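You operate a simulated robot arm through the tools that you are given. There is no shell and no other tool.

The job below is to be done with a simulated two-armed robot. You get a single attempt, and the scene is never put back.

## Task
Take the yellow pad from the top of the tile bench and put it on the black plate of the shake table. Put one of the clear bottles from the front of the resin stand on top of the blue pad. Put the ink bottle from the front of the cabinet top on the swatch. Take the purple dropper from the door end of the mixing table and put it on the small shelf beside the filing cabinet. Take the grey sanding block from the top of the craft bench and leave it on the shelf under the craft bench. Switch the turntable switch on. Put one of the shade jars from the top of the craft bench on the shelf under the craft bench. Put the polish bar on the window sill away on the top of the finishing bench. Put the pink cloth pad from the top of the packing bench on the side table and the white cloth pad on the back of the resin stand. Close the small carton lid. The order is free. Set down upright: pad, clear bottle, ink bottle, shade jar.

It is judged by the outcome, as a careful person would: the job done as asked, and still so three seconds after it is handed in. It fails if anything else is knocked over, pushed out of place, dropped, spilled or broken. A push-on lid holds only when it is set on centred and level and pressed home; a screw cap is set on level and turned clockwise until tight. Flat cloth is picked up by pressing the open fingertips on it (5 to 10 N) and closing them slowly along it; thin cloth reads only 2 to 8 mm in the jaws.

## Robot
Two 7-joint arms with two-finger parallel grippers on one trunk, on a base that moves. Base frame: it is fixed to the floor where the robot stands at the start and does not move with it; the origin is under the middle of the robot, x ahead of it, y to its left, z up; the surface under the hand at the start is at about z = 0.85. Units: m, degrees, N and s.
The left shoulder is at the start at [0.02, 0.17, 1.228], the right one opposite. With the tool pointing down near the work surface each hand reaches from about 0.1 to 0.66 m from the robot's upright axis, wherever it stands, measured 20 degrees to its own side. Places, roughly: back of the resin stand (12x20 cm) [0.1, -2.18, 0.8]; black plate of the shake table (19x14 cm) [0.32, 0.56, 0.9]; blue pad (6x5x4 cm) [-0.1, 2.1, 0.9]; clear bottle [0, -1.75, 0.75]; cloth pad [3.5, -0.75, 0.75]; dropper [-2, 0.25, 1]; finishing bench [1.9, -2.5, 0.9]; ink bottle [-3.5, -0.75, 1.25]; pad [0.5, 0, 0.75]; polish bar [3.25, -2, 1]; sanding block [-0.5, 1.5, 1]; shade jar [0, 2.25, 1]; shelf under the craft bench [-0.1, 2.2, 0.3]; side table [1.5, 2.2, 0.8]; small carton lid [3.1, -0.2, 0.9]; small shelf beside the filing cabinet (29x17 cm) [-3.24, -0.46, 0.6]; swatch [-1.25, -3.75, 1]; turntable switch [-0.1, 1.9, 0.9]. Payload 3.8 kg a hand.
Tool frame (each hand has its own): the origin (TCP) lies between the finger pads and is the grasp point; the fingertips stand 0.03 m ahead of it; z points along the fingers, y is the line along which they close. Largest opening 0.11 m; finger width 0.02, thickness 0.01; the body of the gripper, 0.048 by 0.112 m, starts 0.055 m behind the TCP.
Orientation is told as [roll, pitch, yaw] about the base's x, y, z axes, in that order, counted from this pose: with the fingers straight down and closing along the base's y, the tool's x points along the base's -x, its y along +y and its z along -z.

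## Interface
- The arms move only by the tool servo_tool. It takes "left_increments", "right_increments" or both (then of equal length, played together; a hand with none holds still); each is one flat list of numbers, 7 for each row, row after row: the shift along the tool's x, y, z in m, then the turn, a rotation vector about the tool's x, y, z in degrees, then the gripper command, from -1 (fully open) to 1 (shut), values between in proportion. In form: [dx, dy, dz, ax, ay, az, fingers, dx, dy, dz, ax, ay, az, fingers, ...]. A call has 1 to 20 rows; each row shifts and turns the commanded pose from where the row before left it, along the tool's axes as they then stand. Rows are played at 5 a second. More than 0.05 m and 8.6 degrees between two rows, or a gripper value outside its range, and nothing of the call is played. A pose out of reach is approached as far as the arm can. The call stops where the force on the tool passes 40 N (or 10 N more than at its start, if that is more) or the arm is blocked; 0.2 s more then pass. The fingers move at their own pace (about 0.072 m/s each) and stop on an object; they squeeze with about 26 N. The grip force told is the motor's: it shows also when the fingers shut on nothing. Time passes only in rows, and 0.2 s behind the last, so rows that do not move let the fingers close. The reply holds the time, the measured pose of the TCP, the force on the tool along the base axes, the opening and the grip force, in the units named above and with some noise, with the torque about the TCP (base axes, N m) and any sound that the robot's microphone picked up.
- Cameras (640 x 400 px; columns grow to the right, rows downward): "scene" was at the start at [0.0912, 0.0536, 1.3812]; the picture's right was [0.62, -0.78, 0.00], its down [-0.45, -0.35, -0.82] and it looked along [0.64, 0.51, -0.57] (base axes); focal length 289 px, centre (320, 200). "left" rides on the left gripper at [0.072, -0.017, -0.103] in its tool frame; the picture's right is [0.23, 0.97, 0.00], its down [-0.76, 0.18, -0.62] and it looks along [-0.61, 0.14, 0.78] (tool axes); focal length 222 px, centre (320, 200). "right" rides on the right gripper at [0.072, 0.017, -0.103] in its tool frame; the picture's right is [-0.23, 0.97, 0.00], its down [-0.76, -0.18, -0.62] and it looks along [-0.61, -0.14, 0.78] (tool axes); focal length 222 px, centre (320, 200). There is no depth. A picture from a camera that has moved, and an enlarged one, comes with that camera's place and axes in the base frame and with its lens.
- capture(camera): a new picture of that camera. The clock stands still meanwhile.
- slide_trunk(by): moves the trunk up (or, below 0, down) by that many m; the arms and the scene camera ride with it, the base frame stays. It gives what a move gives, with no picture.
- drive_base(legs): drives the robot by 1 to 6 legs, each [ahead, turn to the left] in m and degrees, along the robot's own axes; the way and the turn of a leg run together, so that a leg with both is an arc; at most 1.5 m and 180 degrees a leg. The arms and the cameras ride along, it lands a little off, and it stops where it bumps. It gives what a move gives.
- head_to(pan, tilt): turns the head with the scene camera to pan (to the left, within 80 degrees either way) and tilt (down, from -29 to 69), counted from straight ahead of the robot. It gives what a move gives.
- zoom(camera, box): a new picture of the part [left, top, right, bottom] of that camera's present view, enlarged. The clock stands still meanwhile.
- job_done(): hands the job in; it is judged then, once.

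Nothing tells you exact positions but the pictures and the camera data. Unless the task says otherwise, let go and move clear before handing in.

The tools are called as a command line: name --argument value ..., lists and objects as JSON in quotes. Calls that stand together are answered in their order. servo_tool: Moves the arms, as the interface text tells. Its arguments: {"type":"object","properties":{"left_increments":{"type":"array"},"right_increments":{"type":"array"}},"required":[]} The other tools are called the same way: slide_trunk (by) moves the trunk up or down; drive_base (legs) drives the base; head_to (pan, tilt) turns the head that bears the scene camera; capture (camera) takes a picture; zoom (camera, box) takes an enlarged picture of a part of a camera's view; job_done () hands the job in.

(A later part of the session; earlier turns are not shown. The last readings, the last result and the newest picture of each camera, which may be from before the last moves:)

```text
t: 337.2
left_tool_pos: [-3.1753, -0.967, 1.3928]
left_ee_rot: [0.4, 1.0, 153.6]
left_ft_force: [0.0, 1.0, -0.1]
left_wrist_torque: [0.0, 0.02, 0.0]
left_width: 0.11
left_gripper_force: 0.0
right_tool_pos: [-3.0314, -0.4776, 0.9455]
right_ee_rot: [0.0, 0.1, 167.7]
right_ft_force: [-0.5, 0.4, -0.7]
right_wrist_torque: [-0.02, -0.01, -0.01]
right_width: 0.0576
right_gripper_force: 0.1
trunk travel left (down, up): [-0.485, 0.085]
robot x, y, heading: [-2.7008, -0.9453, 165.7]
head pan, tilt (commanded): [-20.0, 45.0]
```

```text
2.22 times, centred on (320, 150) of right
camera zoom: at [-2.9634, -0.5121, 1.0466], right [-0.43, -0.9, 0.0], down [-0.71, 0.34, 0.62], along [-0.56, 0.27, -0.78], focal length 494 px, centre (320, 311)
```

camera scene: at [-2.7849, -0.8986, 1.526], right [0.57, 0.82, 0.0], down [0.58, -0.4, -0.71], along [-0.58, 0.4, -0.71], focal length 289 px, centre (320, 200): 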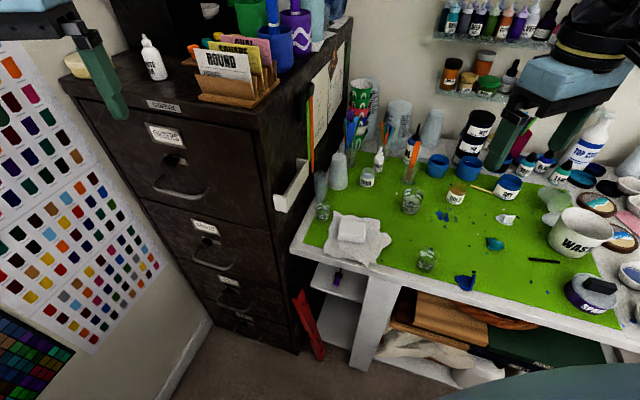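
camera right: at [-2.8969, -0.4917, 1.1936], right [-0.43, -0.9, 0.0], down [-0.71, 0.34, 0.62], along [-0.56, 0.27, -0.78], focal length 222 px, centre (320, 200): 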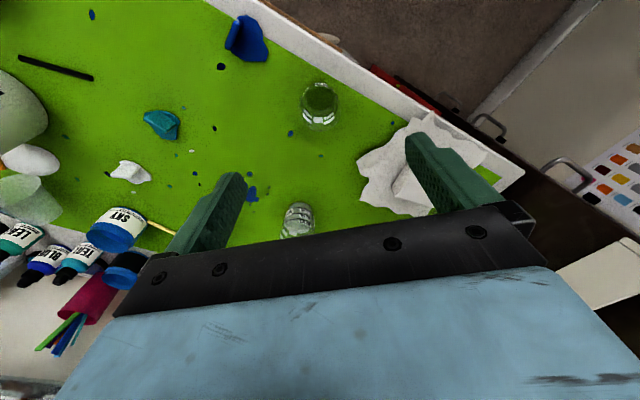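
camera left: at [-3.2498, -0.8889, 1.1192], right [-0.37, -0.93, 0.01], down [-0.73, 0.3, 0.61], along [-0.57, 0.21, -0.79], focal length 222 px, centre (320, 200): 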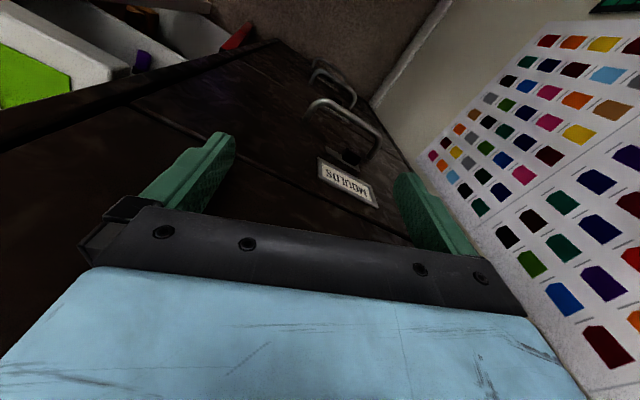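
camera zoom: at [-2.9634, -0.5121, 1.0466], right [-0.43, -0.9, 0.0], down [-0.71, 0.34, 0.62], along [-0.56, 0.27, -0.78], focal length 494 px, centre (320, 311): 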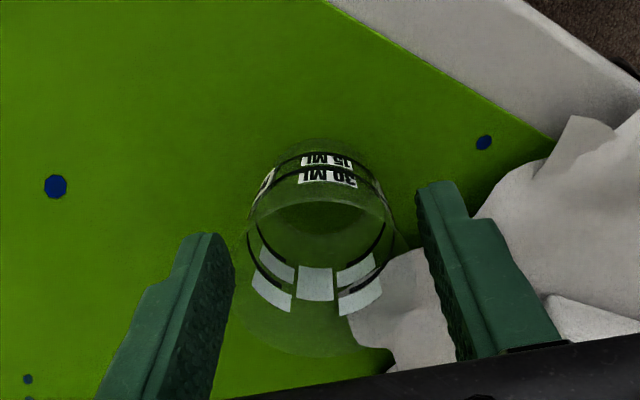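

Released and standing. I raise the right hand well clear and compare the glass with the earlier picture.

servo_tool --right_increments '[0, 0, -0.03, 0, 0, 0, -0.05, 0, 0, -0.04, 0, 0, 0, -0.05, 0, 0, -0.045, 0, 0, 0, -0.05, 0, 0, -0.045, 0, 0, 0, -0.05, 0, 0, -0.045, 0, 0, 0, -0.5, 0, 0, -0.045, 0, 0, 0, -0.5, 0, 0, -0.045, 0, 0, 0, -1, 0, 0, -0.045, 0, 0, 0, -1]'

zoom --camera "scene" --box '[300, 170, 480, 300]'

```text
t: 339.0
left_tool_pos: [-3.1763, -0.9672, 1.3922]
left_ee_rot: [0.4, 0.9, 153.5]
left_ft_force: [0.8, 0.6, 0.2]
left_wrist_torque: [0.02, -0.01, 0.01]
left_width: 0.11
left_gripper_force: 0.1
right_tool_pos: [-3.0338, -0.4785, 1.2855]
right_ee_rot: [-0.2, 0.1, 167.6]
right_ft_force: [0.6, -1.1, -0.2]
right_wrist_torque: [0.04, -0.01, 0.05]
right_width: 0.1103
right_gripper_force: 0.1
trunk travel left (down, up): [-0.485, 0.085]
robot x, y, heading: [-2.6977, -0.9496, 165.5]
head pan, tilt (commanded): [-20.0, 45.0]
```

```text
3.08 times, centred on (390, 235) of scene
camera zoom: at [-2.785, -0.8992, 1.526], right [0.57, 0.82, 0.0], down [0.58, -0.4, -0.71], along [-0.58, 0.4, -0.71], focal length 890 px, centre (105, 92)
```

zoom: 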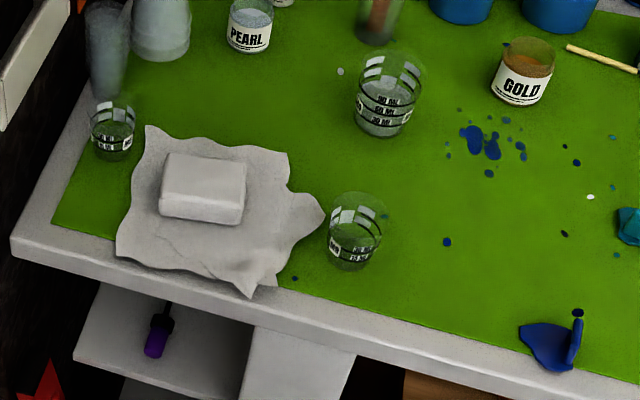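

The glass stands by the cloth as before. Now for the ink bottle at about (-3.465, -0.833). I pull the right hand back out of the way first and raise the trunk to its top.

servo_tool --left_increments '[0, 0, 0, 0.5, -1.0, 0, -1, 0, 0, 0, 0, 0, 0, -1, 0, 0, 0, 0, 0, 0, -1, 0, 0, 0, 0, 0, 0, -1, 0, 0, 0, 0, 0, 0, -1, 0, 0, 0, 0, 0, 0, -1, 0, 0, 0, 0, 0, 0, -1]' --right_increments '[0.0414, -0.0114, 0, 0, 0, 0, -1, 0.0414, -0.0114, 0, 0, 0, 0, -1, 0.0414, -0.0114, 0, 0, 0, 0, -1, 0.0414, -0.0114, 0, 0, 0, 0, -1, 0.0414, -0.0114, 0, 0, 0, 0, -1, 0.0414, -0.0114, 0, 0, 0, 0, -1, 0.0414, -0.0114, 0, 0, 0, 0, -1]'

slide_trunk --by 0.08

```text
t: 340.6
left_tool_pos: [-3.1737, -0.9693, 1.3933]
left_ee_rot: [0.0, -0.2, 153.4]
left_ft_force: [0.9, 0.6, -0.2]
left_wrist_torque: [0.01, 0.04, 0.02]
left_width: 0.1103
left_gripper_force: 0.1
right_tool_pos: [-2.7292, -0.4638, 1.2847]
right_ee_rot: [-0.1, -0.1, 167.5]
right_ft_force: [0.4, 0.4, 0.5]
right_wrist_torque: [-0.03, 0.01, -0.02]
right_width: 0.1101
right_gripper_force: 0.0
trunk travel left (down, up): [-0.485, 0.085]
robot x, y, heading: [-2.6974, -0.9516, 165.5]
head pan, tilt (commanded): [-20.0, 45.0]
```

```text
t: 341.7
left_tool_pos: [-3.1761, -0.9674, 1.4722]
left_ee_rot: [0.1, 0.0, 153.5]
left_ft_force: [-0.1, -0.2, 0.0]
left_wrist_torque: [0.0, 0.0, 0.0]
left_width: 0.1099
left_gripper_force: 0.1
right_tool_pos: [-2.7314, -0.4625, 1.3637]
right_ee_rot: [0.0, 0.1, 167.6]
right_ft_force: [-0.1, -0.2, -0.9]
right_wrist_torque: [0.05, -0.02, -0.01]
right_width: 0.1102
right_gripper_force: 0.1
trunk travel left (down, up): [-0.565, 0.005]
robot x, y, heading: [-2.6967, -0.947, 165.4]
head pan, tilt (commanded): [-20.0, 45.0]
```

drive_base --legs '[[0, 16.4], [0.19, 0]]'

drive_base --legs '[[0, -33.8]]'

head_to --pan 15 --tilt 30

capture --camera "scene"

capture --camera "left"

```text
t: 344.2
left_tool_pos: [-3.3346, -1.1097, 1.4726]
left_ee_rot: [0.0, 0.0, 170.0]
left_ft_force: [-0.5, -0.5, -1.0]
left_wrist_torque: [0.03, 0.0, 0.0]
left_width: 0.1102
left_gripper_force: 0.0
right_tool_pos: [-3.0506, -0.4976, 1.364]
right_ee_rot: [0.0, 0.0, -176.0]
right_ft_force: [-0.8, -0.6, 0.3]
right_wrist_torque: [0.01, -0.01, -0.02]
right_width: 0.1097
right_gripper_force: 0.0
trunk travel left (down, up): [-0.565, 0.005]
robot x, y, heading: [-2.8821, -0.9556, -177.7]
head pan, tilt (commanded): [-20.0, 45.0]
```

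```text
t: 346.2
left_tool_pos: [-3.3427, -0.8313, 1.4734]
left_ee_rot: [0.0, -0.1, 136.4]
left_ft_force: [-0.6, 0.4, 0.4]
left_wrist_torque: [-0.01, 0.01, -0.01]
left_width: 0.11
left_gripper_force: 0.0
right_tool_pos: [-2.768, -0.4808, 1.3649]
right_ee_rot: [0.0, 0.1, 150.4]
right_ft_force: [0.0, -0.6, 0.1]
right_wrist_torque: [0.02, 0.02, -0.01]
right_width: 0.1098
right_gripper_force: 0.0
trunk travel left (down, up): [-0.565, 0.005]
robot x, y, heading: [-2.8799, -0.9533, 148.5]
head pan, tilt (commanded): [-20.0, 45.0]
```

```text
t: 347.2
left_tool_pos: [-3.3427, -0.8318, 1.4743]
left_ee_rot: [0.0, 0.1, 136.3]
left_ft_force: [0.6, 0.4, -0.7]
left_wrist_torque: [0.02, -0.03, -0.01]
left_width: 0.1099
left_gripper_force: 0.1
right_tool_pos: [-2.77, -0.4814, 1.3646]
right_ee_rot: [0.1, 0.1, 150.3]
right_ft_force: [-0.6, 1.4, -0.3]
right_wrist_torque: [-0.04, -0.03, -0.02]
right_width: 0.1102
right_gripper_force: 0.0
trunk travel left (down, up): [-0.565, 0.005]
robot x, y, heading: [-2.8839, -0.9557, 148.3]
head pan, tilt (commanded): [15.0, 30.0]
```

```text
taken
camera scene: at [-2.9849, -0.9194, 1.6285], right [0.29, 0.96, 0.0], down [0.48, -0.14, -0.87], along [-0.83, 0.25, -0.5], focal length 289 px, centre (320, 200)
```

scene: 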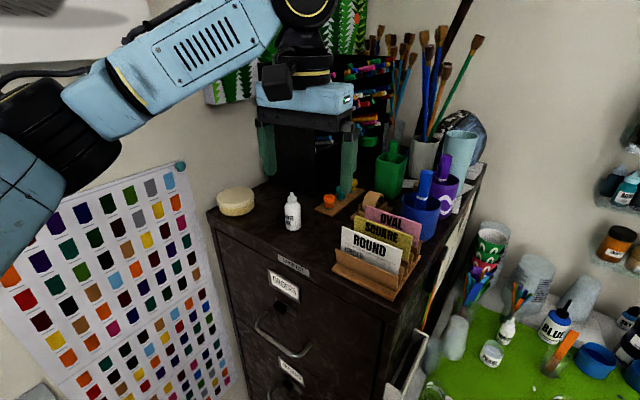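

```text
taken
camera left: at [-3.2788, -0.8691, 1.577], right [-0.51, -0.86, 0.0], down [-0.67, 0.4, 0.62], along [-0.54, 0.32, -0.78], focal length 222 px, centre (320, 200)
```

left: 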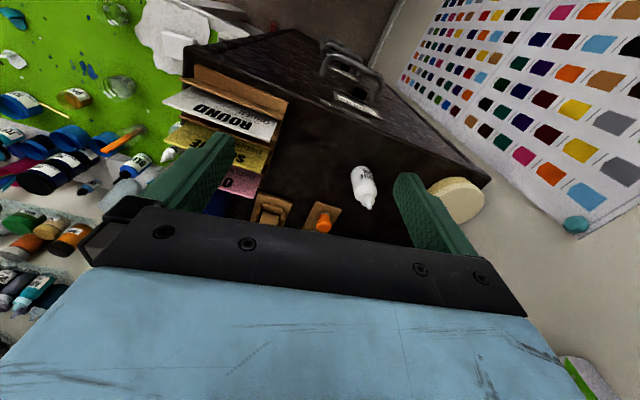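

The ink bottle is clearly seen at about (-3.463, -0.831), standing free. I move over it and look from above before going down.

servo_tool --left_increments '[-0.0291, 0.0274, 0, 0, 0, 0, -0.3, -0.0291, 0.0274, 0, 0, 0, 0, -0.3, -0.0291, 0.0274, 0, 0, 0, 0, -0.3, 0, 0, 0.03, 0, 0, 0, -0.3, 0, 0, 0, 0, 0, 0, -0.3]'

zoom --camera "left" --box '[220, 20, 420, 240]'

capture --camera "scene"

```text
t: 348.4
left_tool_pos: [-3.4623, -0.8307, 1.4446]
left_ee_rot: [0.1, -0.1, 136.2]
left_ft_force: [-0.2, 0.0, -0.2]
left_wrist_torque: [-0.03, -0.02, 0.02]
left_width: 0.0715
left_gripper_force: 0.1
right_tool_pos: [-2.7674, -0.4817, 1.3647]
right_ee_rot: [-0.1, -0.1, 150.4]
right_ft_force: [0.1, 0.3, -0.5]
right_wrist_torque: [0.05, 0.02, 0.0]
right_width: 0.1101
right_gripper_force: 0.0
trunk travel left (down, up): [-0.565, 0.005]
robot x, y, heading: [-2.8808, -0.953, 148.5]
head pan, tilt (commanded): [15.0, 30.0]
```

```text
1.82 times, centred on (320, 130) of left
camera zoom: at [-3.3979, -0.8689, 1.548], right [-0.51, -0.86, 0.0], down [-0.67, 0.4, 0.62], along [-0.54, 0.32, -0.78], focal length 404 px, centre (320, 327)
```

zoom: 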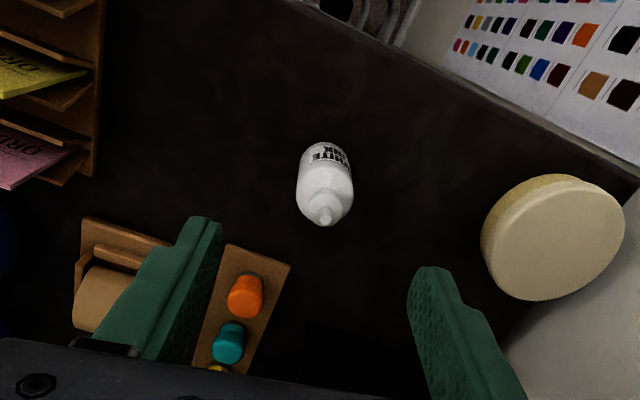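

```text
taken
camera scene: at [-2.9843, -0.9193, 1.6286], right [0.29, 0.96, 0.0], down [0.48, -0.14, -0.87], along [-0.83, 0.25, -0.5], focal length 289 px, centre (320, 200)
```

scene: 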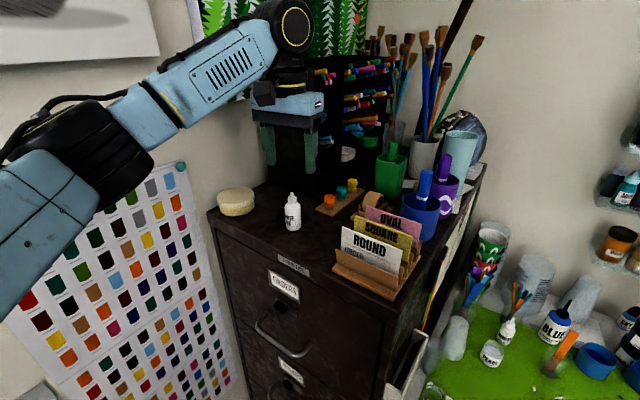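

servo_tool --left_increments '[-0.003, 0, 0.04, 0, 0, 0, -0.3, 0, 0, 0.04, 0, 0, 0, -0.3, 0, 0, 0.03, 0, 0, 0, -0.3, 0, 0, 0.007, 0, 0, 0, -0.3, 0, 0, 0, 0, 0, 0, -0.3]'

zoom --camera "left" --box '[220, 40, 420, 260]'

zoom --camera "scene" --box '[210, 110, 370, 260]'

```text
t: 349.6
left_tool_pos: [-3.4651, -0.8284, 1.3267]
left_ee_rot: [0.0, -0.1, 136.2]
left_ft_force: [1.2, 0.3, 0.3]
left_wrist_torque: [-0.02, -0.02, 0.02]
left_width: 0.0714
left_gripper_force: 0.0
right_tool_pos: [-2.768, -0.4817, 1.3645]
right_ee_rot: [0.0, 0.0, 150.4]
right_ft_force: [-0.8, 0.3, -0.5]
right_wrist_torque: [0.03, 0.0, 0.01]
right_width: 0.1099
right_gripper_force: 0.1
trunk travel left (down, up): [-0.565, 0.005]
robot x, y, heading: [-2.8803, -0.9565, 148.5]
head pan, tilt (commanded): [15.0, 30.0]
```

```text
1.82 times, centred on (320, 150) of left
camera zoom: at [-3.4014, -0.8656, 1.4306], right [-0.51, -0.86, 0.0], down [-0.67, 0.4, 0.62], along [-0.54, 0.32, -0.78], focal length 404 px, centre (320, 291)
```

zoom: 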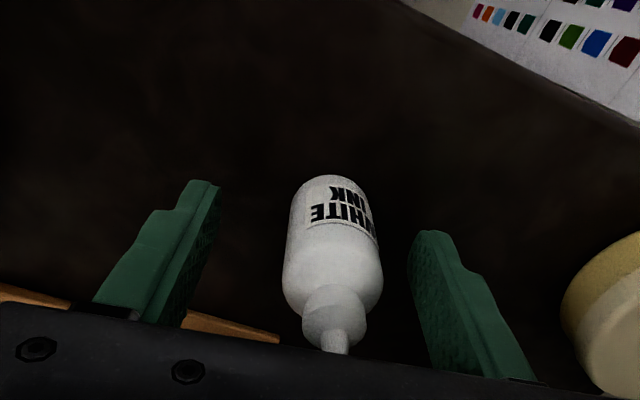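

```text
2.67 times, centred on (290, 185) of scene
camera zoom: at [-2.9848, -0.9195, 1.6286], right [0.29, 0.96, 0.0], down [0.48, -0.14, -0.87], along [-0.83, 0.25, -0.5], focal length 771 px, centre (400, 240)
```

zoom: 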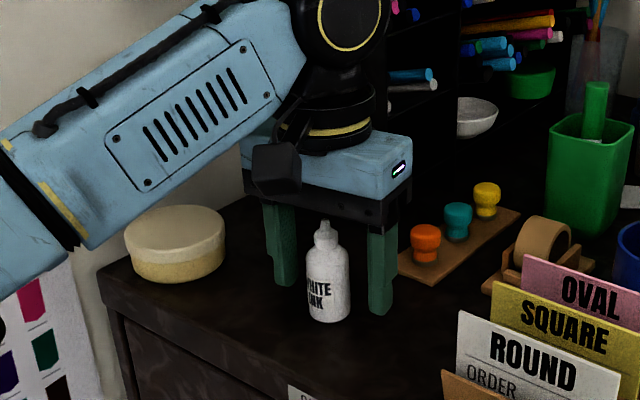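

servo_tool --left_increments '[0.008, 0.004, 0, 0, 0, 0, -0.3, 0, 0, 0, 0, 0, 0, 0, 0, 0, 0, 0, 0, 0, 0.4, 0, 0, 0, 0, 0, 0, 1, 0, 0, 0, 0, 0, 0, 1, 0, 0, 0, 0, 0, 0, 1]'

zoom --camera "scene" --box '[210, 110, 370, 260]'

zoom --camera "left" --box '[220, 40, 420, 260]'

```text
t: 351.0
left_tool_pos: [-3.4623, -0.8368, 1.3252]
left_ee_rot: [-0.1, 0.0, 136.3]
left_ft_force: [0.0, -0.2, -0.2]
left_wrist_torque: [0.0, 0.01, -0.03]
left_width: 0.03
left_gripper_force: 25.6
right_tool_pos: [-2.7683, -0.4807, 1.3654]
right_ee_rot: [0.1, 0.0, 150.5]
right_ft_force: [0.5, -0.1, 0.6]
right_wrist_torque: [0.0, 0.01, -0.02]
right_width: 0.1097
right_gripper_force: 0.1
trunk travel left (down, up): [-0.565, 0.005]
robot x, y, heading: [-2.882, -0.9577, 148.4]
head pan, tilt (commanded): [15.0, 30.0]
```

```text
2.67 times, centred on (290, 185) of scene
camera zoom: at [-2.9849, -0.9196, 1.6286], right [0.29, 0.96, 0.0], down [0.48, -0.14, -0.87], along [-0.83, 0.25, -0.5], focal length 771 px, centre (400, 240)
```

zoom: 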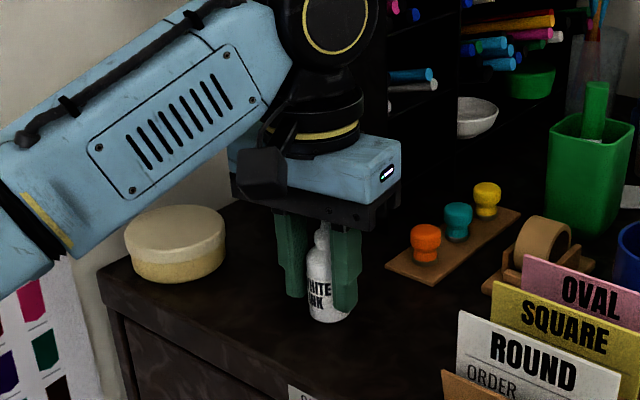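

```text
1.82 times, centred on (320, 150) of left
camera zoom: at [-3.3982, -0.8746, 1.4303], right [-0.51, -0.86, 0.0], down [-0.67, 0.4, 0.62], along [-0.54, 0.32, -0.78], focal length 404 px, centre (320, 291)
```

zoom: 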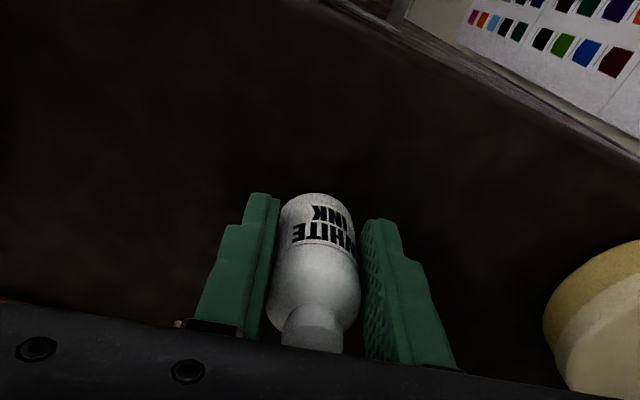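

The bottle is held at 30 mm. I lift it straight up and away from the cabinet.

servo_tool --left_increments '[0, 0, -0.01, 0, 0, 0, 1, 0, 0, -0.03, 0, 0, 0, 1, 0, 0, -0.04, 0, 0, 0, 1, 0, 0, -0.04, 0, 0, 0, 1, 0.03, -0.03, 0, 0, 0, 0, 1, 0.03, -0.03, 0, 0, 0, 0, 1, 0.03, -0.03, 0, 0, 0, 0, 1]'

capture --camera "scene"

```text
t: 352.6
left_tool_pos: [-3.3325, -0.8348, 1.4485]
left_ee_rot: [0.1, 0.1, 136.3]
left_ft_force: [1.2, -0.6, 0.5]
left_wrist_torque: [0.03, 0.02, 0.0]
left_width: 0.0305
left_gripper_force: 25.9
right_tool_pos: [-2.7676, -0.4813, 1.3647]
right_ee_rot: [0.0, -0.1, 150.5]
right_ft_force: [-0.3, 0.5, 0.1]
right_wrist_torque: [0.0, -0.02, -0.01]
right_width: 0.1099
right_gripper_force: 0.0
trunk travel left (down, up): [-0.565, 0.005]
robot x, y, heading: [-2.8824, -0.955, 148.2]
head pan, tilt (commanded): [15.0, 30.0]
```

```text
taken
camera scene: at [-2.9838, -0.9193, 1.6286], right [0.29, 0.96, 0.0], down [0.48, -0.14, -0.87], along [-0.83, 0.25, -0.5], focal length 289 px, centre (320, 200)
```

scene: 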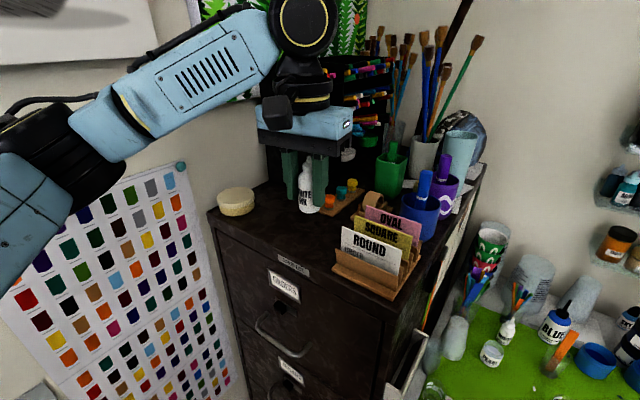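

The bottle is clear of the cabinet. I back away, lower the trunk to its normal height, and head back along the aisle toward the swatch on the far side of the room.

drive_base --legs '[[-0.25, 0]]'

slide_trunk --by -0.24

drive_base --legs '[[0, -112], [1.5, 0]]'

head_to --pan -78 --tilt 15

capture --camera "scene"

```text
t: 354.5
left_tool_pos: [-3.1241, -0.9672, 1.4477]
left_ee_rot: [0.1, 0.1, 136.5]
left_ft_force: [-0.1, 0.4, -0.5]
left_wrist_torque: [0.0, 0.02, -0.01]
left_width: 0.0305
left_gripper_force: 25.7
right_tool_pos: [-2.5591, -0.6098, 1.3646]
right_ee_rot: [0.1, 0.0, 150.6]
right_ft_force: [0.8, -0.2, 0.0]
right_wrist_torque: [-0.02, -0.03, 0.01]
right_width: 0.1098
right_gripper_force: 0.1
trunk travel left (down, up): [-0.565, 0.005]
robot x, y, heading: [-2.6713, -1.0859, 148.6]
head pan, tilt (commanded): [15.0, 30.0]
```

```text
t: 357.0
left_tool_pos: [-3.1228, -0.9658, 1.2085]
left_ee_rot: [-0.1, -0.1, 136.5]
left_ft_force: [-0.1, 0.1, -0.3]
left_wrist_torque: [0.0, -0.02, 0.02]
left_width: 0.0303
left_gripper_force: 25.7
right_tool_pos: [-2.5585, -0.6109, 1.1251]
right_ee_rot: [0.0, 0.0, 150.6]
right_ft_force: [-0.1, 0.6, 0.5]
right_wrist_torque: [-0.03, 0.03, -0.01]
right_width: 0.1101
right_gripper_force: 0.0
trunk travel left (down, up): [-0.325, 0.245]
robot x, y, heading: [-2.6742, -1.0852, 148.7]
head pan, tilt (commanded): [15.0, 30.0]
```

```text
t: 368.9
left_tool_pos: [-1.2147, 0.1809, 1.2079]
left_ee_rot: [-0.1, 0.1, 24.8]
left_ft_force: [-0.1, 0.1, -0.2]
left_wrist_torque: [0.01, 0.0, 0.01]
left_width: 0.0303
left_gripper_force: 26.7
right_tool_pos: [-1.0927, -0.4735, 1.1248]
right_ee_rot: [0.0, 0.0, 38.9]
right_ft_force: [0.6, -0.3, 0.5]
right_wrist_torque: [-0.04, 0.01, -0.01]
right_width: 0.1101
right_gripper_force: 0.1
trunk travel left (down, up): [-0.325, 0.245]
robot x, y, heading: [-1.4902, -0.1957, 36.8]
head pan, tilt (commanded): [15.0, 30.0]
```

```text
t: 370.6
left_tool_pos: [-1.2149, 0.181, 1.2084]
left_ee_rot: [-0.1, 0.0, 24.8]
left_ft_force: [0.0, 0.4, -0.4]
left_wrist_torque: [0.01, 0.0, -0.01]
left_width: 0.0305
left_gripper_force: 26.1
right_tool_pos: [-1.0935, -0.4734, 1.1242]
right_ee_rot: [0.0, 0.0, 38.8]
right_ft_force: [1.0, 0.4, -0.8]
right_wrist_torque: [0.01, 0.03, 0.03]
right_width: 0.11
right_gripper_force: 0.1
trunk travel left (down, up): [-0.325, 0.245]
robot x, y, heading: [-1.4908, -0.1927, 36.7]
head pan, tilt (commanded): [-78.0, 15.0]
```

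```text
taken
camera scene: at [-1.4037, -0.2448, 1.4128], right [-0.66, -0.75, 0.0], down [-0.2, 0.17, -0.97], along [0.73, -0.64, -0.26], focal length 289 px, centre (320, 200)
```

scene: 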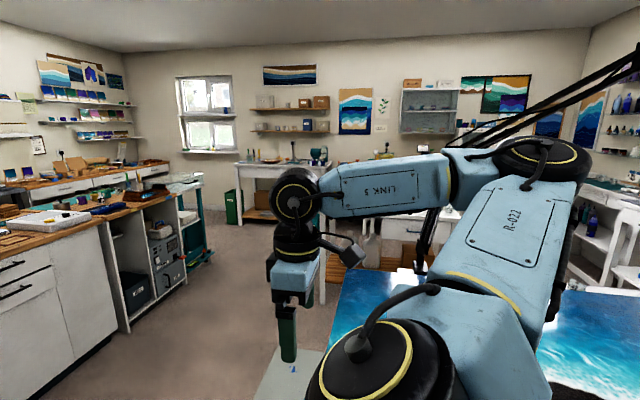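

I carry on along the aisle and turn toward the far side of the room, between the river table and the tile bench.

drive_base --legs '[[0.75, 0], [0, -90.7], [1.0, 0]]'

head_to --pan -40 --tilt 15

capture --camera "scene"

head_to --pan 10 --tilt 15

capture --camera "scene"

```text
t: 383.4
left_tool_pos: [0.0795, -0.8631, 1.2067]
left_ee_rot: [-0.1, 0.0, -66.0]
left_ft_force: [-0.2, 0.7, -0.3]
left_wrist_torque: [0.03, 0.02, -0.03]
left_width: 0.0305
left_gripper_force: 25.6
right_tool_pos: [-0.5759, -0.974, 1.1252]
right_ee_rot: [0.0, 0.1, -52.0]
right_ft_force: [-0.2, 0.1, 0.4]
right_wrist_torque: [0.01, -0.02, 0.0]
right_width: 0.1099
right_gripper_force: 0.1
trunk travel left (down, up): [-0.325, 0.245]
robot x, y, heading: [-0.2933, -0.5784, -54.1]
head pan, tilt (commanded): [-78.0, 15.0]
```

```text
t: 384.4
left_tool_pos: [0.0805, -0.862, 1.2082]
left_ee_rot: [0.0, -0.1, -66.2]
left_ft_force: [-0.8, 0.1, 0.3]
left_wrist_torque: [-0.05, -0.02, -0.03]
left_width: 0.0304
left_gripper_force: 26.1
right_tool_pos: [-0.5769, -0.9748, 1.1247]
right_ee_rot: [0.0, 0.0, -52.1]
right_ft_force: [-0.3, 0.2, 0.0]
right_wrist_torque: [0.06, 0.02, 0.02]
right_width: 0.1099
right_gripper_force: 0.1
trunk travel left (down, up): [-0.325, 0.245]
robot x, y, heading: [-0.2917, -0.5803, -54.0]
head pan, tilt (commanded): [-40.0, 15.0]
```

```text
taken
camera scene: at [-0.2847, -0.6912, 1.4128], right [-1.0, 0.07, 0.0], down [0.02, 0.26, -0.97], along [-0.07, -0.96, -0.26], focal length 289 px, centre (320, 200)
```

scene: 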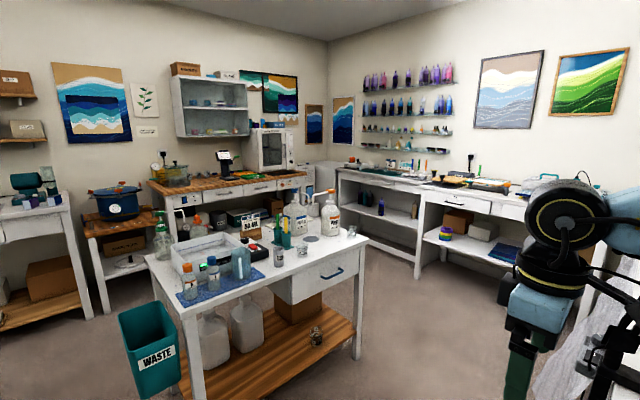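

```text
t: 385.6
left_tool_pos: [0.0812, -0.8642, 1.2074]
left_ee_rot: [0.1, 0.1, -66.1]
left_ft_force: [-0.1, 0.2, 0.0]
left_wrist_torque: [0.02, -0.02, 0.02]
left_width: 0.0302
left_gripper_force: 26.2
right_tool_pos: [-0.5765, -0.9753, 1.1252]
right_ee_rot: [0.1, 0.0, -52.0]
right_ft_force: [0.6, -0.2, 0.4]
right_wrist_torque: [0.03, 0.0, -0.01]
right_width: 0.1102
right_gripper_force: 0.0
trunk travel left (down, up): [-0.325, 0.245]
robot x, y, heading: [-0.2908, -0.5794, -54.0]
head pan, tilt (commanded): [10.0, 15.0]
```

```text
taken
camera scene: at [-0.211, -0.6629, 1.4128], right [-0.7, -0.72, 0.0], down [-0.19, 0.18, -0.97], along [0.69, -0.67, -0.26], focal length 289 px, centre (320, 200)
```

scene: 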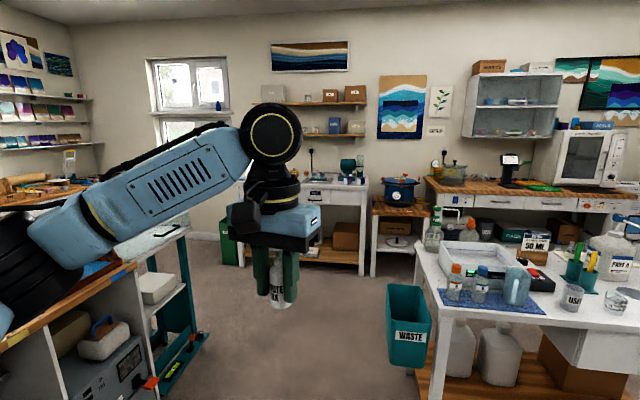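

head_to --pan -40 --tilt 15

zoom --camera "scene" --box '[320, 130, 560, 230]'

zoom --camera "scene" --box '[130, 170, 380, 310]'

```text
t: 386.8
left_tool_pos: [0.0796, -0.8626, 1.2079]
left_ee_rot: [0.0, 0.0, -66.1]
left_ft_force: [0.1, 0.2, -0.6]
left_wrist_torque: [0.0, 0.0, -0.02]
left_width: 0.0303
left_gripper_force: 26.2
right_tool_pos: [-0.5761, -0.9758, 1.1237]
right_ee_rot: [0.0, 0.0, -52.0]
right_ft_force: [-0.1, -0.8, -0.3]
right_wrist_torque: [-0.02, 0.0, 0.0]
right_width: 0.1099
right_gripper_force: 0.0
trunk travel left (down, up): [-0.325, 0.245]
robot x, y, heading: [-0.2919, -0.5783, -54.2]
head pan, tilt (commanded): [-40.0, 15.0]
```

```text
2.67 times, centred on (440, 180) of scene
camera zoom: at [-0.2846, -0.6912, 1.4128], right [-1.0, 0.07, 0.0], down [0.02, 0.26, -0.97], along [-0.07, -0.96, -0.26], focal length 771 px, centre (0, 253)
```

zoom: 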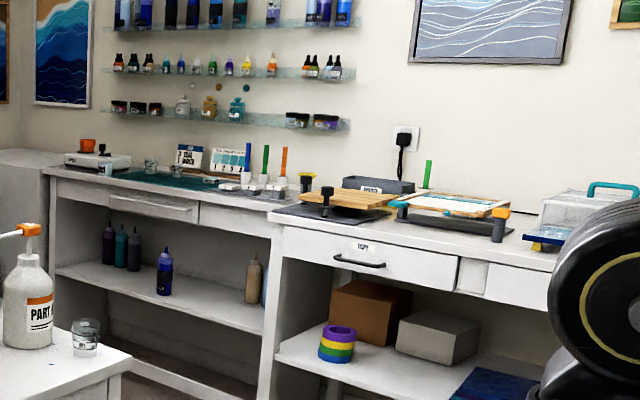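

```text
2.56 times, centred on (255, 240) of scene
camera zoom: at [-0.2846, -0.6912, 1.4128], right [-1.0, 0.07, 0.0], down [0.02, 0.26, -0.97], along [-0.07, -0.96, -0.26], focal length 740 px, centre (486, 98)
```

zoom: 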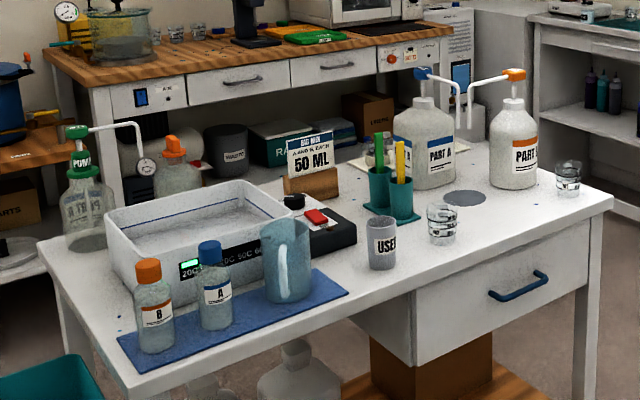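

head_to --pan -75 --tilt 30

capture --camera "scene"

```text
t: 387.8
left_tool_pos: [0.0799, -0.8616, 1.2079]
left_ee_rot: [-0.1, 0.0, -66.1]
left_ft_force: [-0.1, 0.3, -1.0]
left_wrist_torque: [0.0, 0.02, -0.01]
left_width: 0.0302
left_gripper_force: 26.5
right_tool_pos: [-0.5762, -0.9747, 1.1246]
right_ee_rot: [0.0, 0.0, -52.1]
right_ft_force: [-0.3, -0.4, -0.3]
right_wrist_torque: [-0.02, -0.02, 0.02]
right_width: 0.11
right_gripper_force: 0.0
trunk travel left (down, up): [-0.325, 0.245]
robot x, y, heading: [-0.292, -0.5782, -54.2]
head pan, tilt (commanded): [-75.0, 30.0]
```

```text
taken
camera scene: at [-0.335, -0.6683, 1.3886], right [-0.78, 0.63, 0.0], down [0.31, 0.39, -0.87], along [-0.54, -0.67, -0.5], focal length 289 px, centre (320, 200)
```

scene: 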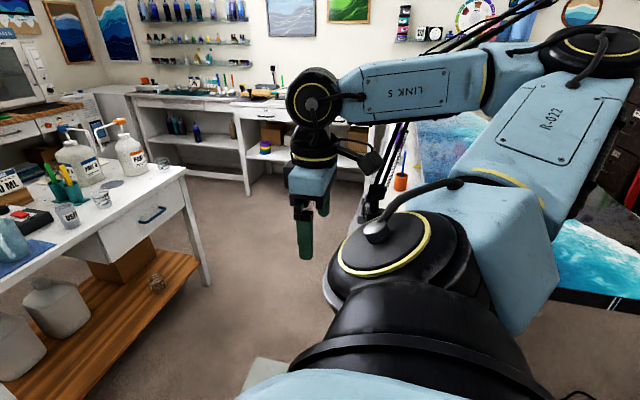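

servo_tool --right_increments '[0.03, -0.0325, 0.02, 0, 0, 0, -1, 0.03, -0.0325, 0.02, 0, 0, 0, -1, 0.03, -0.0325, 0.02, 0, 0, 0, -1, 0.03, -0.0325, 0.02, 0, 0, 0, -1, -0.0389, 0.019, 0, 0, 0, 0, -1, -0.0389, 0.019, 0, 0, 0, 0, -1, -0.0389, 0.019, 0, 0, 0, 0, -1, -0.0389, 0.019, 0, 0, 0, 0, -1, -0.0389, 0.019, 0, 0, 0, 0, -1, -0.0389, 0.019, 0, 0, 0, 0, -1, -0.0389, 0.019, 0, 0, 0, 0, -1, -0.0389, 0.019, 0, 0, 0, 0, -1, -0.0389, 0.019, 0, 0, 0, 0, -1]'

capture --camera "scene"

```text
t: 390.6
left_tool_pos: [0.0823, -0.863, 1.2068]
left_ee_rot: [0.0, 0.0, -66.1]
left_ft_force: [-0.5, 0.6, -0.9]
left_wrist_torque: [0.01, 0.01, 0.03]
left_width: 0.0304
left_gripper_force: 25.7
right_tool_pos: [-0.2674, -1.141, 1.1069]
right_ee_rot: [-0.1, 0.1, -51.9]
right_ft_force: [1.3, -0.3, 0.4]
right_wrist_torque: [0.0, 0.01, -0.01]
right_width: 0.1099
right_gripper_force: 0.0
right hand out of reach, approached as far as the arm can: row 1, 2, 3, 4
trunk travel left (down, up): [-0.325, 0.245]
robot x, y, heading: [-0.2931, -0.5793, -54.0]
head pan, tilt (commanded): [-75.0, 30.0]
```

```text
taken
camera scene: at [-0.3338, -0.6686, 1.3886], right [-0.78, 0.63, 0.0], down [0.31, 0.39, -0.87], along [-0.55, -0.67, -0.5], focal length 289 px, centre (320, 200)
```

scene: 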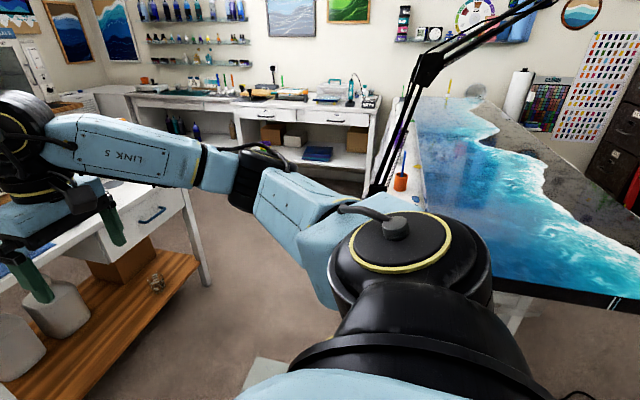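

The corridor between the river table and the resin stand is about 0.9 m wide. I tuck the right hand in and drive through it toward the right-wall bench.

servo_tool --right_increments '[0, 0.037, 0, 0, 0, 0, -1, 0, 0.037, 0, 0, 0, 0, -1, 0, 0.037, 0, 0, 0, 0, -1]'

drive_base --legs '[[0.63, 0], [0, -90]]'

head_to --pan 0 --tilt 25

capture --camera "scene"

```text
t: 391.4
left_tool_pos: [0.0815, -0.8627, 1.2071]
left_ee_rot: [0.0, 0.0, -66.2]
left_ft_force: [-0.2, -0.9, -0.7]
left_wrist_torque: [0.01, 0.01, 0.01]
left_width: 0.0307
left_gripper_force: 26.0
right_tool_pos: [-0.1816, -1.071, 1.1074]
right_ee_rot: [-0.1, 0.0, -51.9]
right_ft_force: [-0.3, -0.1, 0.3]
right_wrist_torque: [-0.02, 0.04, -0.04]
right_width: 0.11
right_gripper_force: 0.0
trunk travel left (down, up): [-0.325, 0.245]
robot x, y, heading: [-0.2933, -0.5838, -54.0]
head pan, tilt (commanded): [-75.0, 30.0]
```

```text
t: 398.7
left_tool_pos: [-0.2069, -1.4564, 1.2076]
left_ee_rot: [-0.1, 0.0, -155.2]
left_ft_force: [-0.1, 0.4, 0.2]
left_wrist_torque: [0.0, -0.02, -0.01]
left_width: 0.0304
left_gripper_force: 25.9
right_tool_pos: [-0.4197, -1.1953, 1.1073]
right_ee_rot: [-0.1, 0.0, -141.1]
right_ft_force: [0.0, 0.5, 0.2]
right_wrist_torque: [-0.01, 0.0, 0.02]
right_width: 0.1099
right_gripper_force: 0.0
trunk travel left (down, up): [-0.325, 0.245]
robot x, y, heading: [0.0695, -1.0787, -143.2]
head pan, tilt (commanded): [-75.0, 30.0]
```

```text
t: 400.1
left_tool_pos: [-0.2062, -1.4554, 1.2086]
left_ee_rot: [0.1, 0.0, -155.2]
left_ft_force: [0.4, 0.0, -0.7]
left_wrist_torque: [0.0, 0.01, 0.01]
left_width: 0.0304
left_gripper_force: 25.6
right_tool_pos: [-0.4197, -1.1955, 1.1059]
right_ee_rot: [0.0, 0.0, -141.1]
right_ft_force: [0.0, 0.8, -1.1]
right_wrist_torque: [0.0, -0.01, 0.02]
right_width: 0.1098
right_gripper_force: 0.1
trunk travel left (down, up): [-0.325, 0.245]
robot x, y, heading: [0.071, -1.0795, -143.0]
head pan, tilt (commanded): [0.0, 25.0]
```

```text
taken
camera scene: at [-0.0189, -1.1483, 1.3965], right [-0.6, 0.8, 0.0], down [0.34, 0.25, -0.91], along [-0.73, -0.54, -0.42], focal length 289 px, centre (320, 200)
```

scene: 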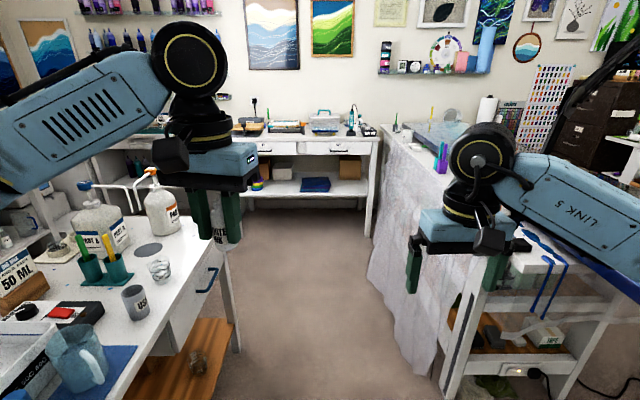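

The corridor is clear. I drive through it.

drive_base --legs '[[0, -1], [1.2, 0]]'

capture --camera "scene"

```text
t: 406.5
left_tool_pos: [-1.1754, -2.1427, 1.2084]
left_ee_rot: [0.0, 0.0, -156.4]
left_ft_force: [-1.6, -0.7, -0.4]
left_wrist_torque: [-0.01, -0.01, -0.03]
left_width: 0.0304
left_gripper_force: 26.2
right_tool_pos: [-1.3822, -1.8772, 1.1065]
right_ee_rot: [0.0, 0.0, -142.4]
right_ft_force: [0.2, 0.8, 0.2]
right_wrist_torque: [-0.01, 0.01, 0.03]
right_width: 0.1097
right_gripper_force: 0.0
trunk travel left (down, up): [-0.325, 0.245]
robot x, y, heading: [-0.8882, -1.7722, -144.6]
head pan, tilt (commanded): [0.0, 25.0]
```

```text
taken
camera scene: at [-0.9815, -1.8389, 1.3965], right [-0.58, 0.81, 0.0], down [0.34, 0.25, -0.91], along [-0.74, -0.53, -0.42], focal length 289 px, centre (320, 200)
```

scene: 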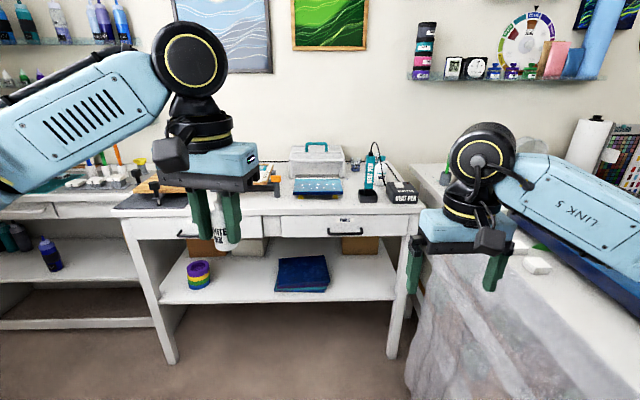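

drive_base --legs '[[0.5, 0], [0, 90]]'

head_to --pan -20 --tilt 25

capture --camera "scene"

```text
t: 413.3
left_tool_pos: [-0.9102, -2.3309, 1.2072]
left_ee_rot: [-0.1, 0.0, -64.4]
left_ft_force: [0.0, 0.4, -0.2]
left_wrist_torque: [-0.04, 0.0, -0.01]
left_width: 0.0298
left_gripper_force: 26.6
right_tool_pos: [-1.1682, -2.5474, 1.1062]
right_ee_rot: [0.0, 0.1, -50.3]
right_ft_force: [-0.6, 0.3, 0.0]
right_wrist_torque: [-0.03, -0.01, 0.0]
right_width: 0.1101
right_gripper_force: 0.0
trunk travel left (down, up): [-0.325, 0.245]
robot x, y, heading: [-1.2938, -2.06, -52.2]
head pan, tilt (commanded): [0.0, 25.0]
```

```text
t: 414.1
left_tool_pos: [-0.9109, -2.3308, 1.2086]
left_ee_rot: [0.0, 0.0, -64.5]
left_ft_force: [-0.8, -1.1, -1.4]
left_wrist_torque: [-0.01, 0.02, -0.04]
left_width: 0.0298
left_gripper_force: 26.5
right_tool_pos: [-1.1685, -2.5461, 1.1055]
right_ee_rot: [0.0, -0.1, -50.2]
right_ft_force: [0.3, 0.5, 0.2]
right_wrist_torque: [0.01, -0.01, 0.01]
right_width: 0.1099
right_gripper_force: 0.0
trunk travel left (down, up): [-0.325, 0.245]
robot x, y, heading: [-1.2912, -2.0596, -52.6]
head pan, tilt (commanded): [-20.0, 25.0]
```

```text
taken
camera scene: at [-1.2488, -2.1645, 1.3965], right [-0.95, -0.3, 0.0], down [-0.13, 0.4, -0.91], along [0.28, -0.86, -0.42], focal length 289 px, centre (320, 200)
```

scene: 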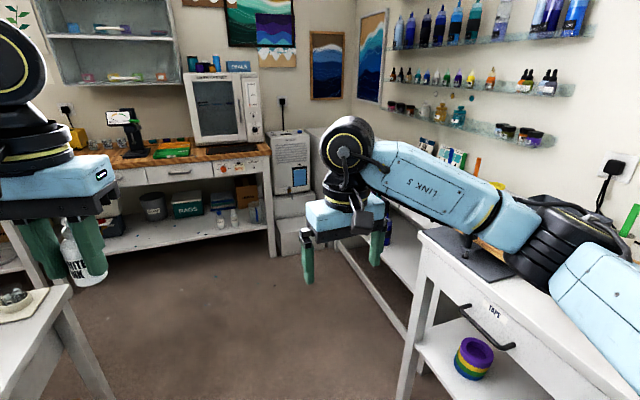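

drive_base --legs '[[0, -1.5], [1.1, 0]]'

head_to --pan -70 --tilt 30

capture --camera "scene"

```text
t: 420.1
left_tool_pos: [-0.265, -3.218, 1.2086]
left_ee_rot: [0.1, 0.1, -65.3]
left_ft_force: [-0.7, -0.6, -0.2]
left_wrist_torque: [0.01, 0.0, -0.01]
left_width: 0.0292
left_gripper_force: 26.9
right_tool_pos: [-0.5257, -3.431, 1.1059]
right_ee_rot: [0.0, 0.0, -51.3]
right_ft_force: [-0.4, 0.5, -0.4]
right_wrist_torque: [-0.01, -0.01, 0.02]
right_width: 0.11
right_gripper_force: 0.1
trunk travel left (down, up): [-0.325, 0.245]
robot x, y, heading: [-0.6429, -2.9406, -53.5]
head pan, tilt (commanded): [-20.0, 25.0]
```

```text
t: 421.3
left_tool_pos: [-0.2637, -3.2184, 1.2073]
left_ee_rot: [0.0, 0.0, -65.5]
left_ft_force: [-0.4, 0.0, -0.2]
left_wrist_torque: [0.01, -0.02, -0.02]
left_width: 0.029
left_gripper_force: 26.0
right_tool_pos: [-0.5262, -3.4307, 1.1064]
right_ee_rot: [0.0, 0.0, -51.2]
right_ft_force: [0.3, 0.6, 1.1]
right_wrist_torque: [0.01, 0.01, 0.0]
right_width: 0.1101
right_gripper_force: 0.1
trunk travel left (down, up): [-0.325, 0.245]
robot x, y, heading: [-0.6432, -2.942, -53.3]
head pan, tilt (commanded): [-70.0, 30.0]
```

```text
taken
camera scene: at [-0.6762, -3.0336, 1.3886], right [-0.84, 0.55, 0.0], down [0.27, 0.42, -0.87], along [-0.48, -0.72, -0.5], focal length 289 px, centre (320, 200)
```

scene: 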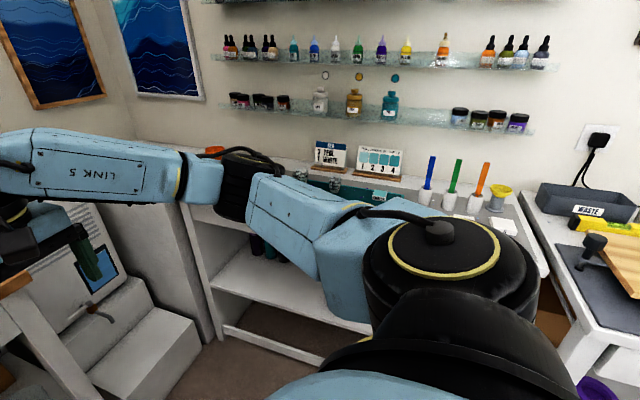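

drive_base --legs '[[0, -90.5]]'

head_to --pan 10 --tilt 30

capture --camera "scene"

```text
t: 425.5
left_tool_pos: [-0.9203, -3.3143, 1.2071]
left_ee_rot: [0.1, 0.1, -155.5]
left_ft_force: [0.4, -0.2, 0.0]
left_wrist_torque: [0.02, -0.02, -0.04]
left_width: 0.0287
left_gripper_force: 26.2
right_tool_pos: [-1.1305, -3.0531, 1.1057]
right_ee_rot: [0.0, 0.0, -141.4]
right_ft_force: [-0.4, 0.1, -0.8]
right_wrist_torque: [-0.04, 0.02, 0.0]
right_width: 0.1098
right_gripper_force: 0.1
trunk travel left (down, up): [-0.325, 0.245]
robot x, y, heading: [-0.6377, -2.9408, -143.5]
head pan, tilt (commanded): [-70.0, 30.0]
```

```text
t: 427.0
left_tool_pos: [-0.9195, -3.3143, 1.2082]
left_ee_rot: [0.1, 0.0, -155.6]
left_ft_force: [0.8, 0.3, -0.2]
left_wrist_torque: [0.0, -0.01, -0.02]
left_width: 0.0282
left_gripper_force: 26.2
right_tool_pos: [-1.1301, -3.0533, 1.1061]
right_ee_rot: [0.0, 0.0, -141.4]
right_ft_force: [0.5, -0.5, -0.8]
right_wrist_torque: [-0.02, 0.0, -0.02]
right_width: 0.1099
right_gripper_force: 0.1
trunk travel left (down, up): [-0.325, 0.245]
robot x, y, heading: [-0.6382, -2.9373, -143.4]
head pan, tilt (commanded): [10.0, 30.0]
```

```text
taken
camera scene: at [-0.7183, -3.0193, 1.3886], right [-0.73, 0.69, 0.0], down [0.34, 0.36, -0.87], along [-0.6, -0.63, -0.5], focal length 289 px, centre (320, 200)
```

scene: 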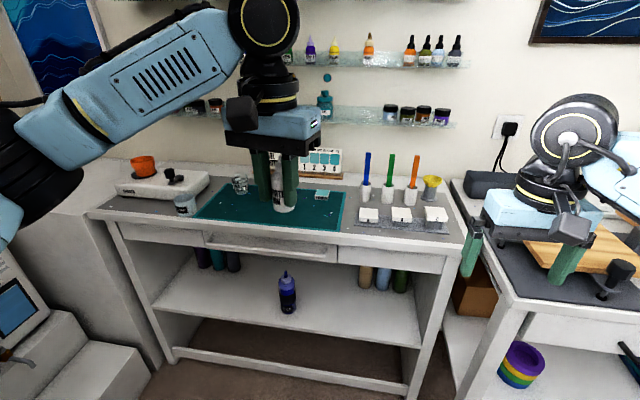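

The grip width has been shrinking slightly, from 30.5 to 28.2 mm. I check the bottle for slipping.

zoom --camera "scene" --box '[220, 120, 340, 220]'

zoom --camera "left" --box '[240, 60, 400, 240]'

zoom --camera "scene" --box '[180, 140, 460, 260]'

```text
4.00 times, centred on (280, 170) of scene
camera zoom: at [-0.7183, -3.0193, 1.3886], right [-0.73, 0.69, 0.0], down [0.34, 0.36, -0.87], along [-0.6, -0.63, -0.5], focal length 1156 px, centre (480, 320)
```

zoom: 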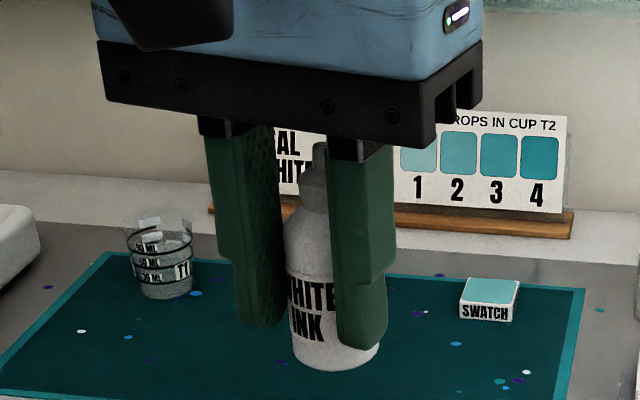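

```text
2.22 times, centred on (320, 150) of left
camera zoom: at [-0.8605, -3.2689, 1.3121], right [0.61, -0.79, 0.0], down [-0.62, -0.48, 0.62], along [-0.49, -0.38, -0.78], focal length 494 px, centre (320, 311)
```

zoom: 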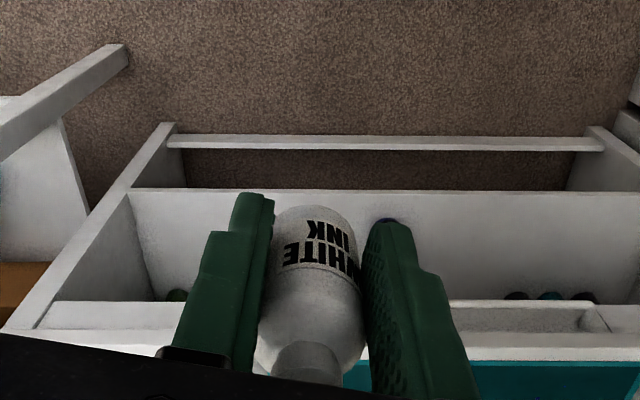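

```text
2.29 times, centred on (320, 200) of scene
camera zoom: at [-0.7183, -3.0193, 1.3886], right [-0.73, 0.69, 0.0], down [0.34, 0.36, -0.87], along [-0.6, -0.63, -0.5], focal length 661 px, centre (320, 200)
```

zoom: 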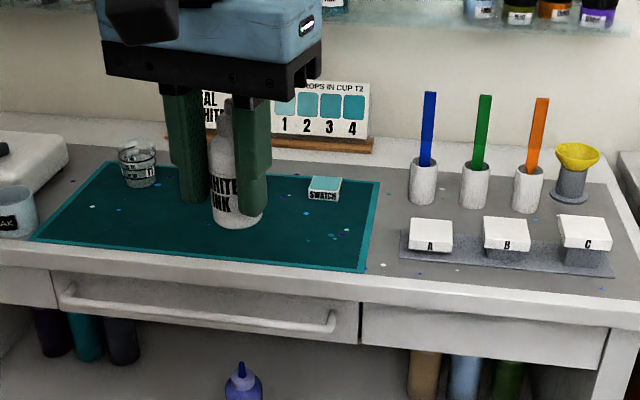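

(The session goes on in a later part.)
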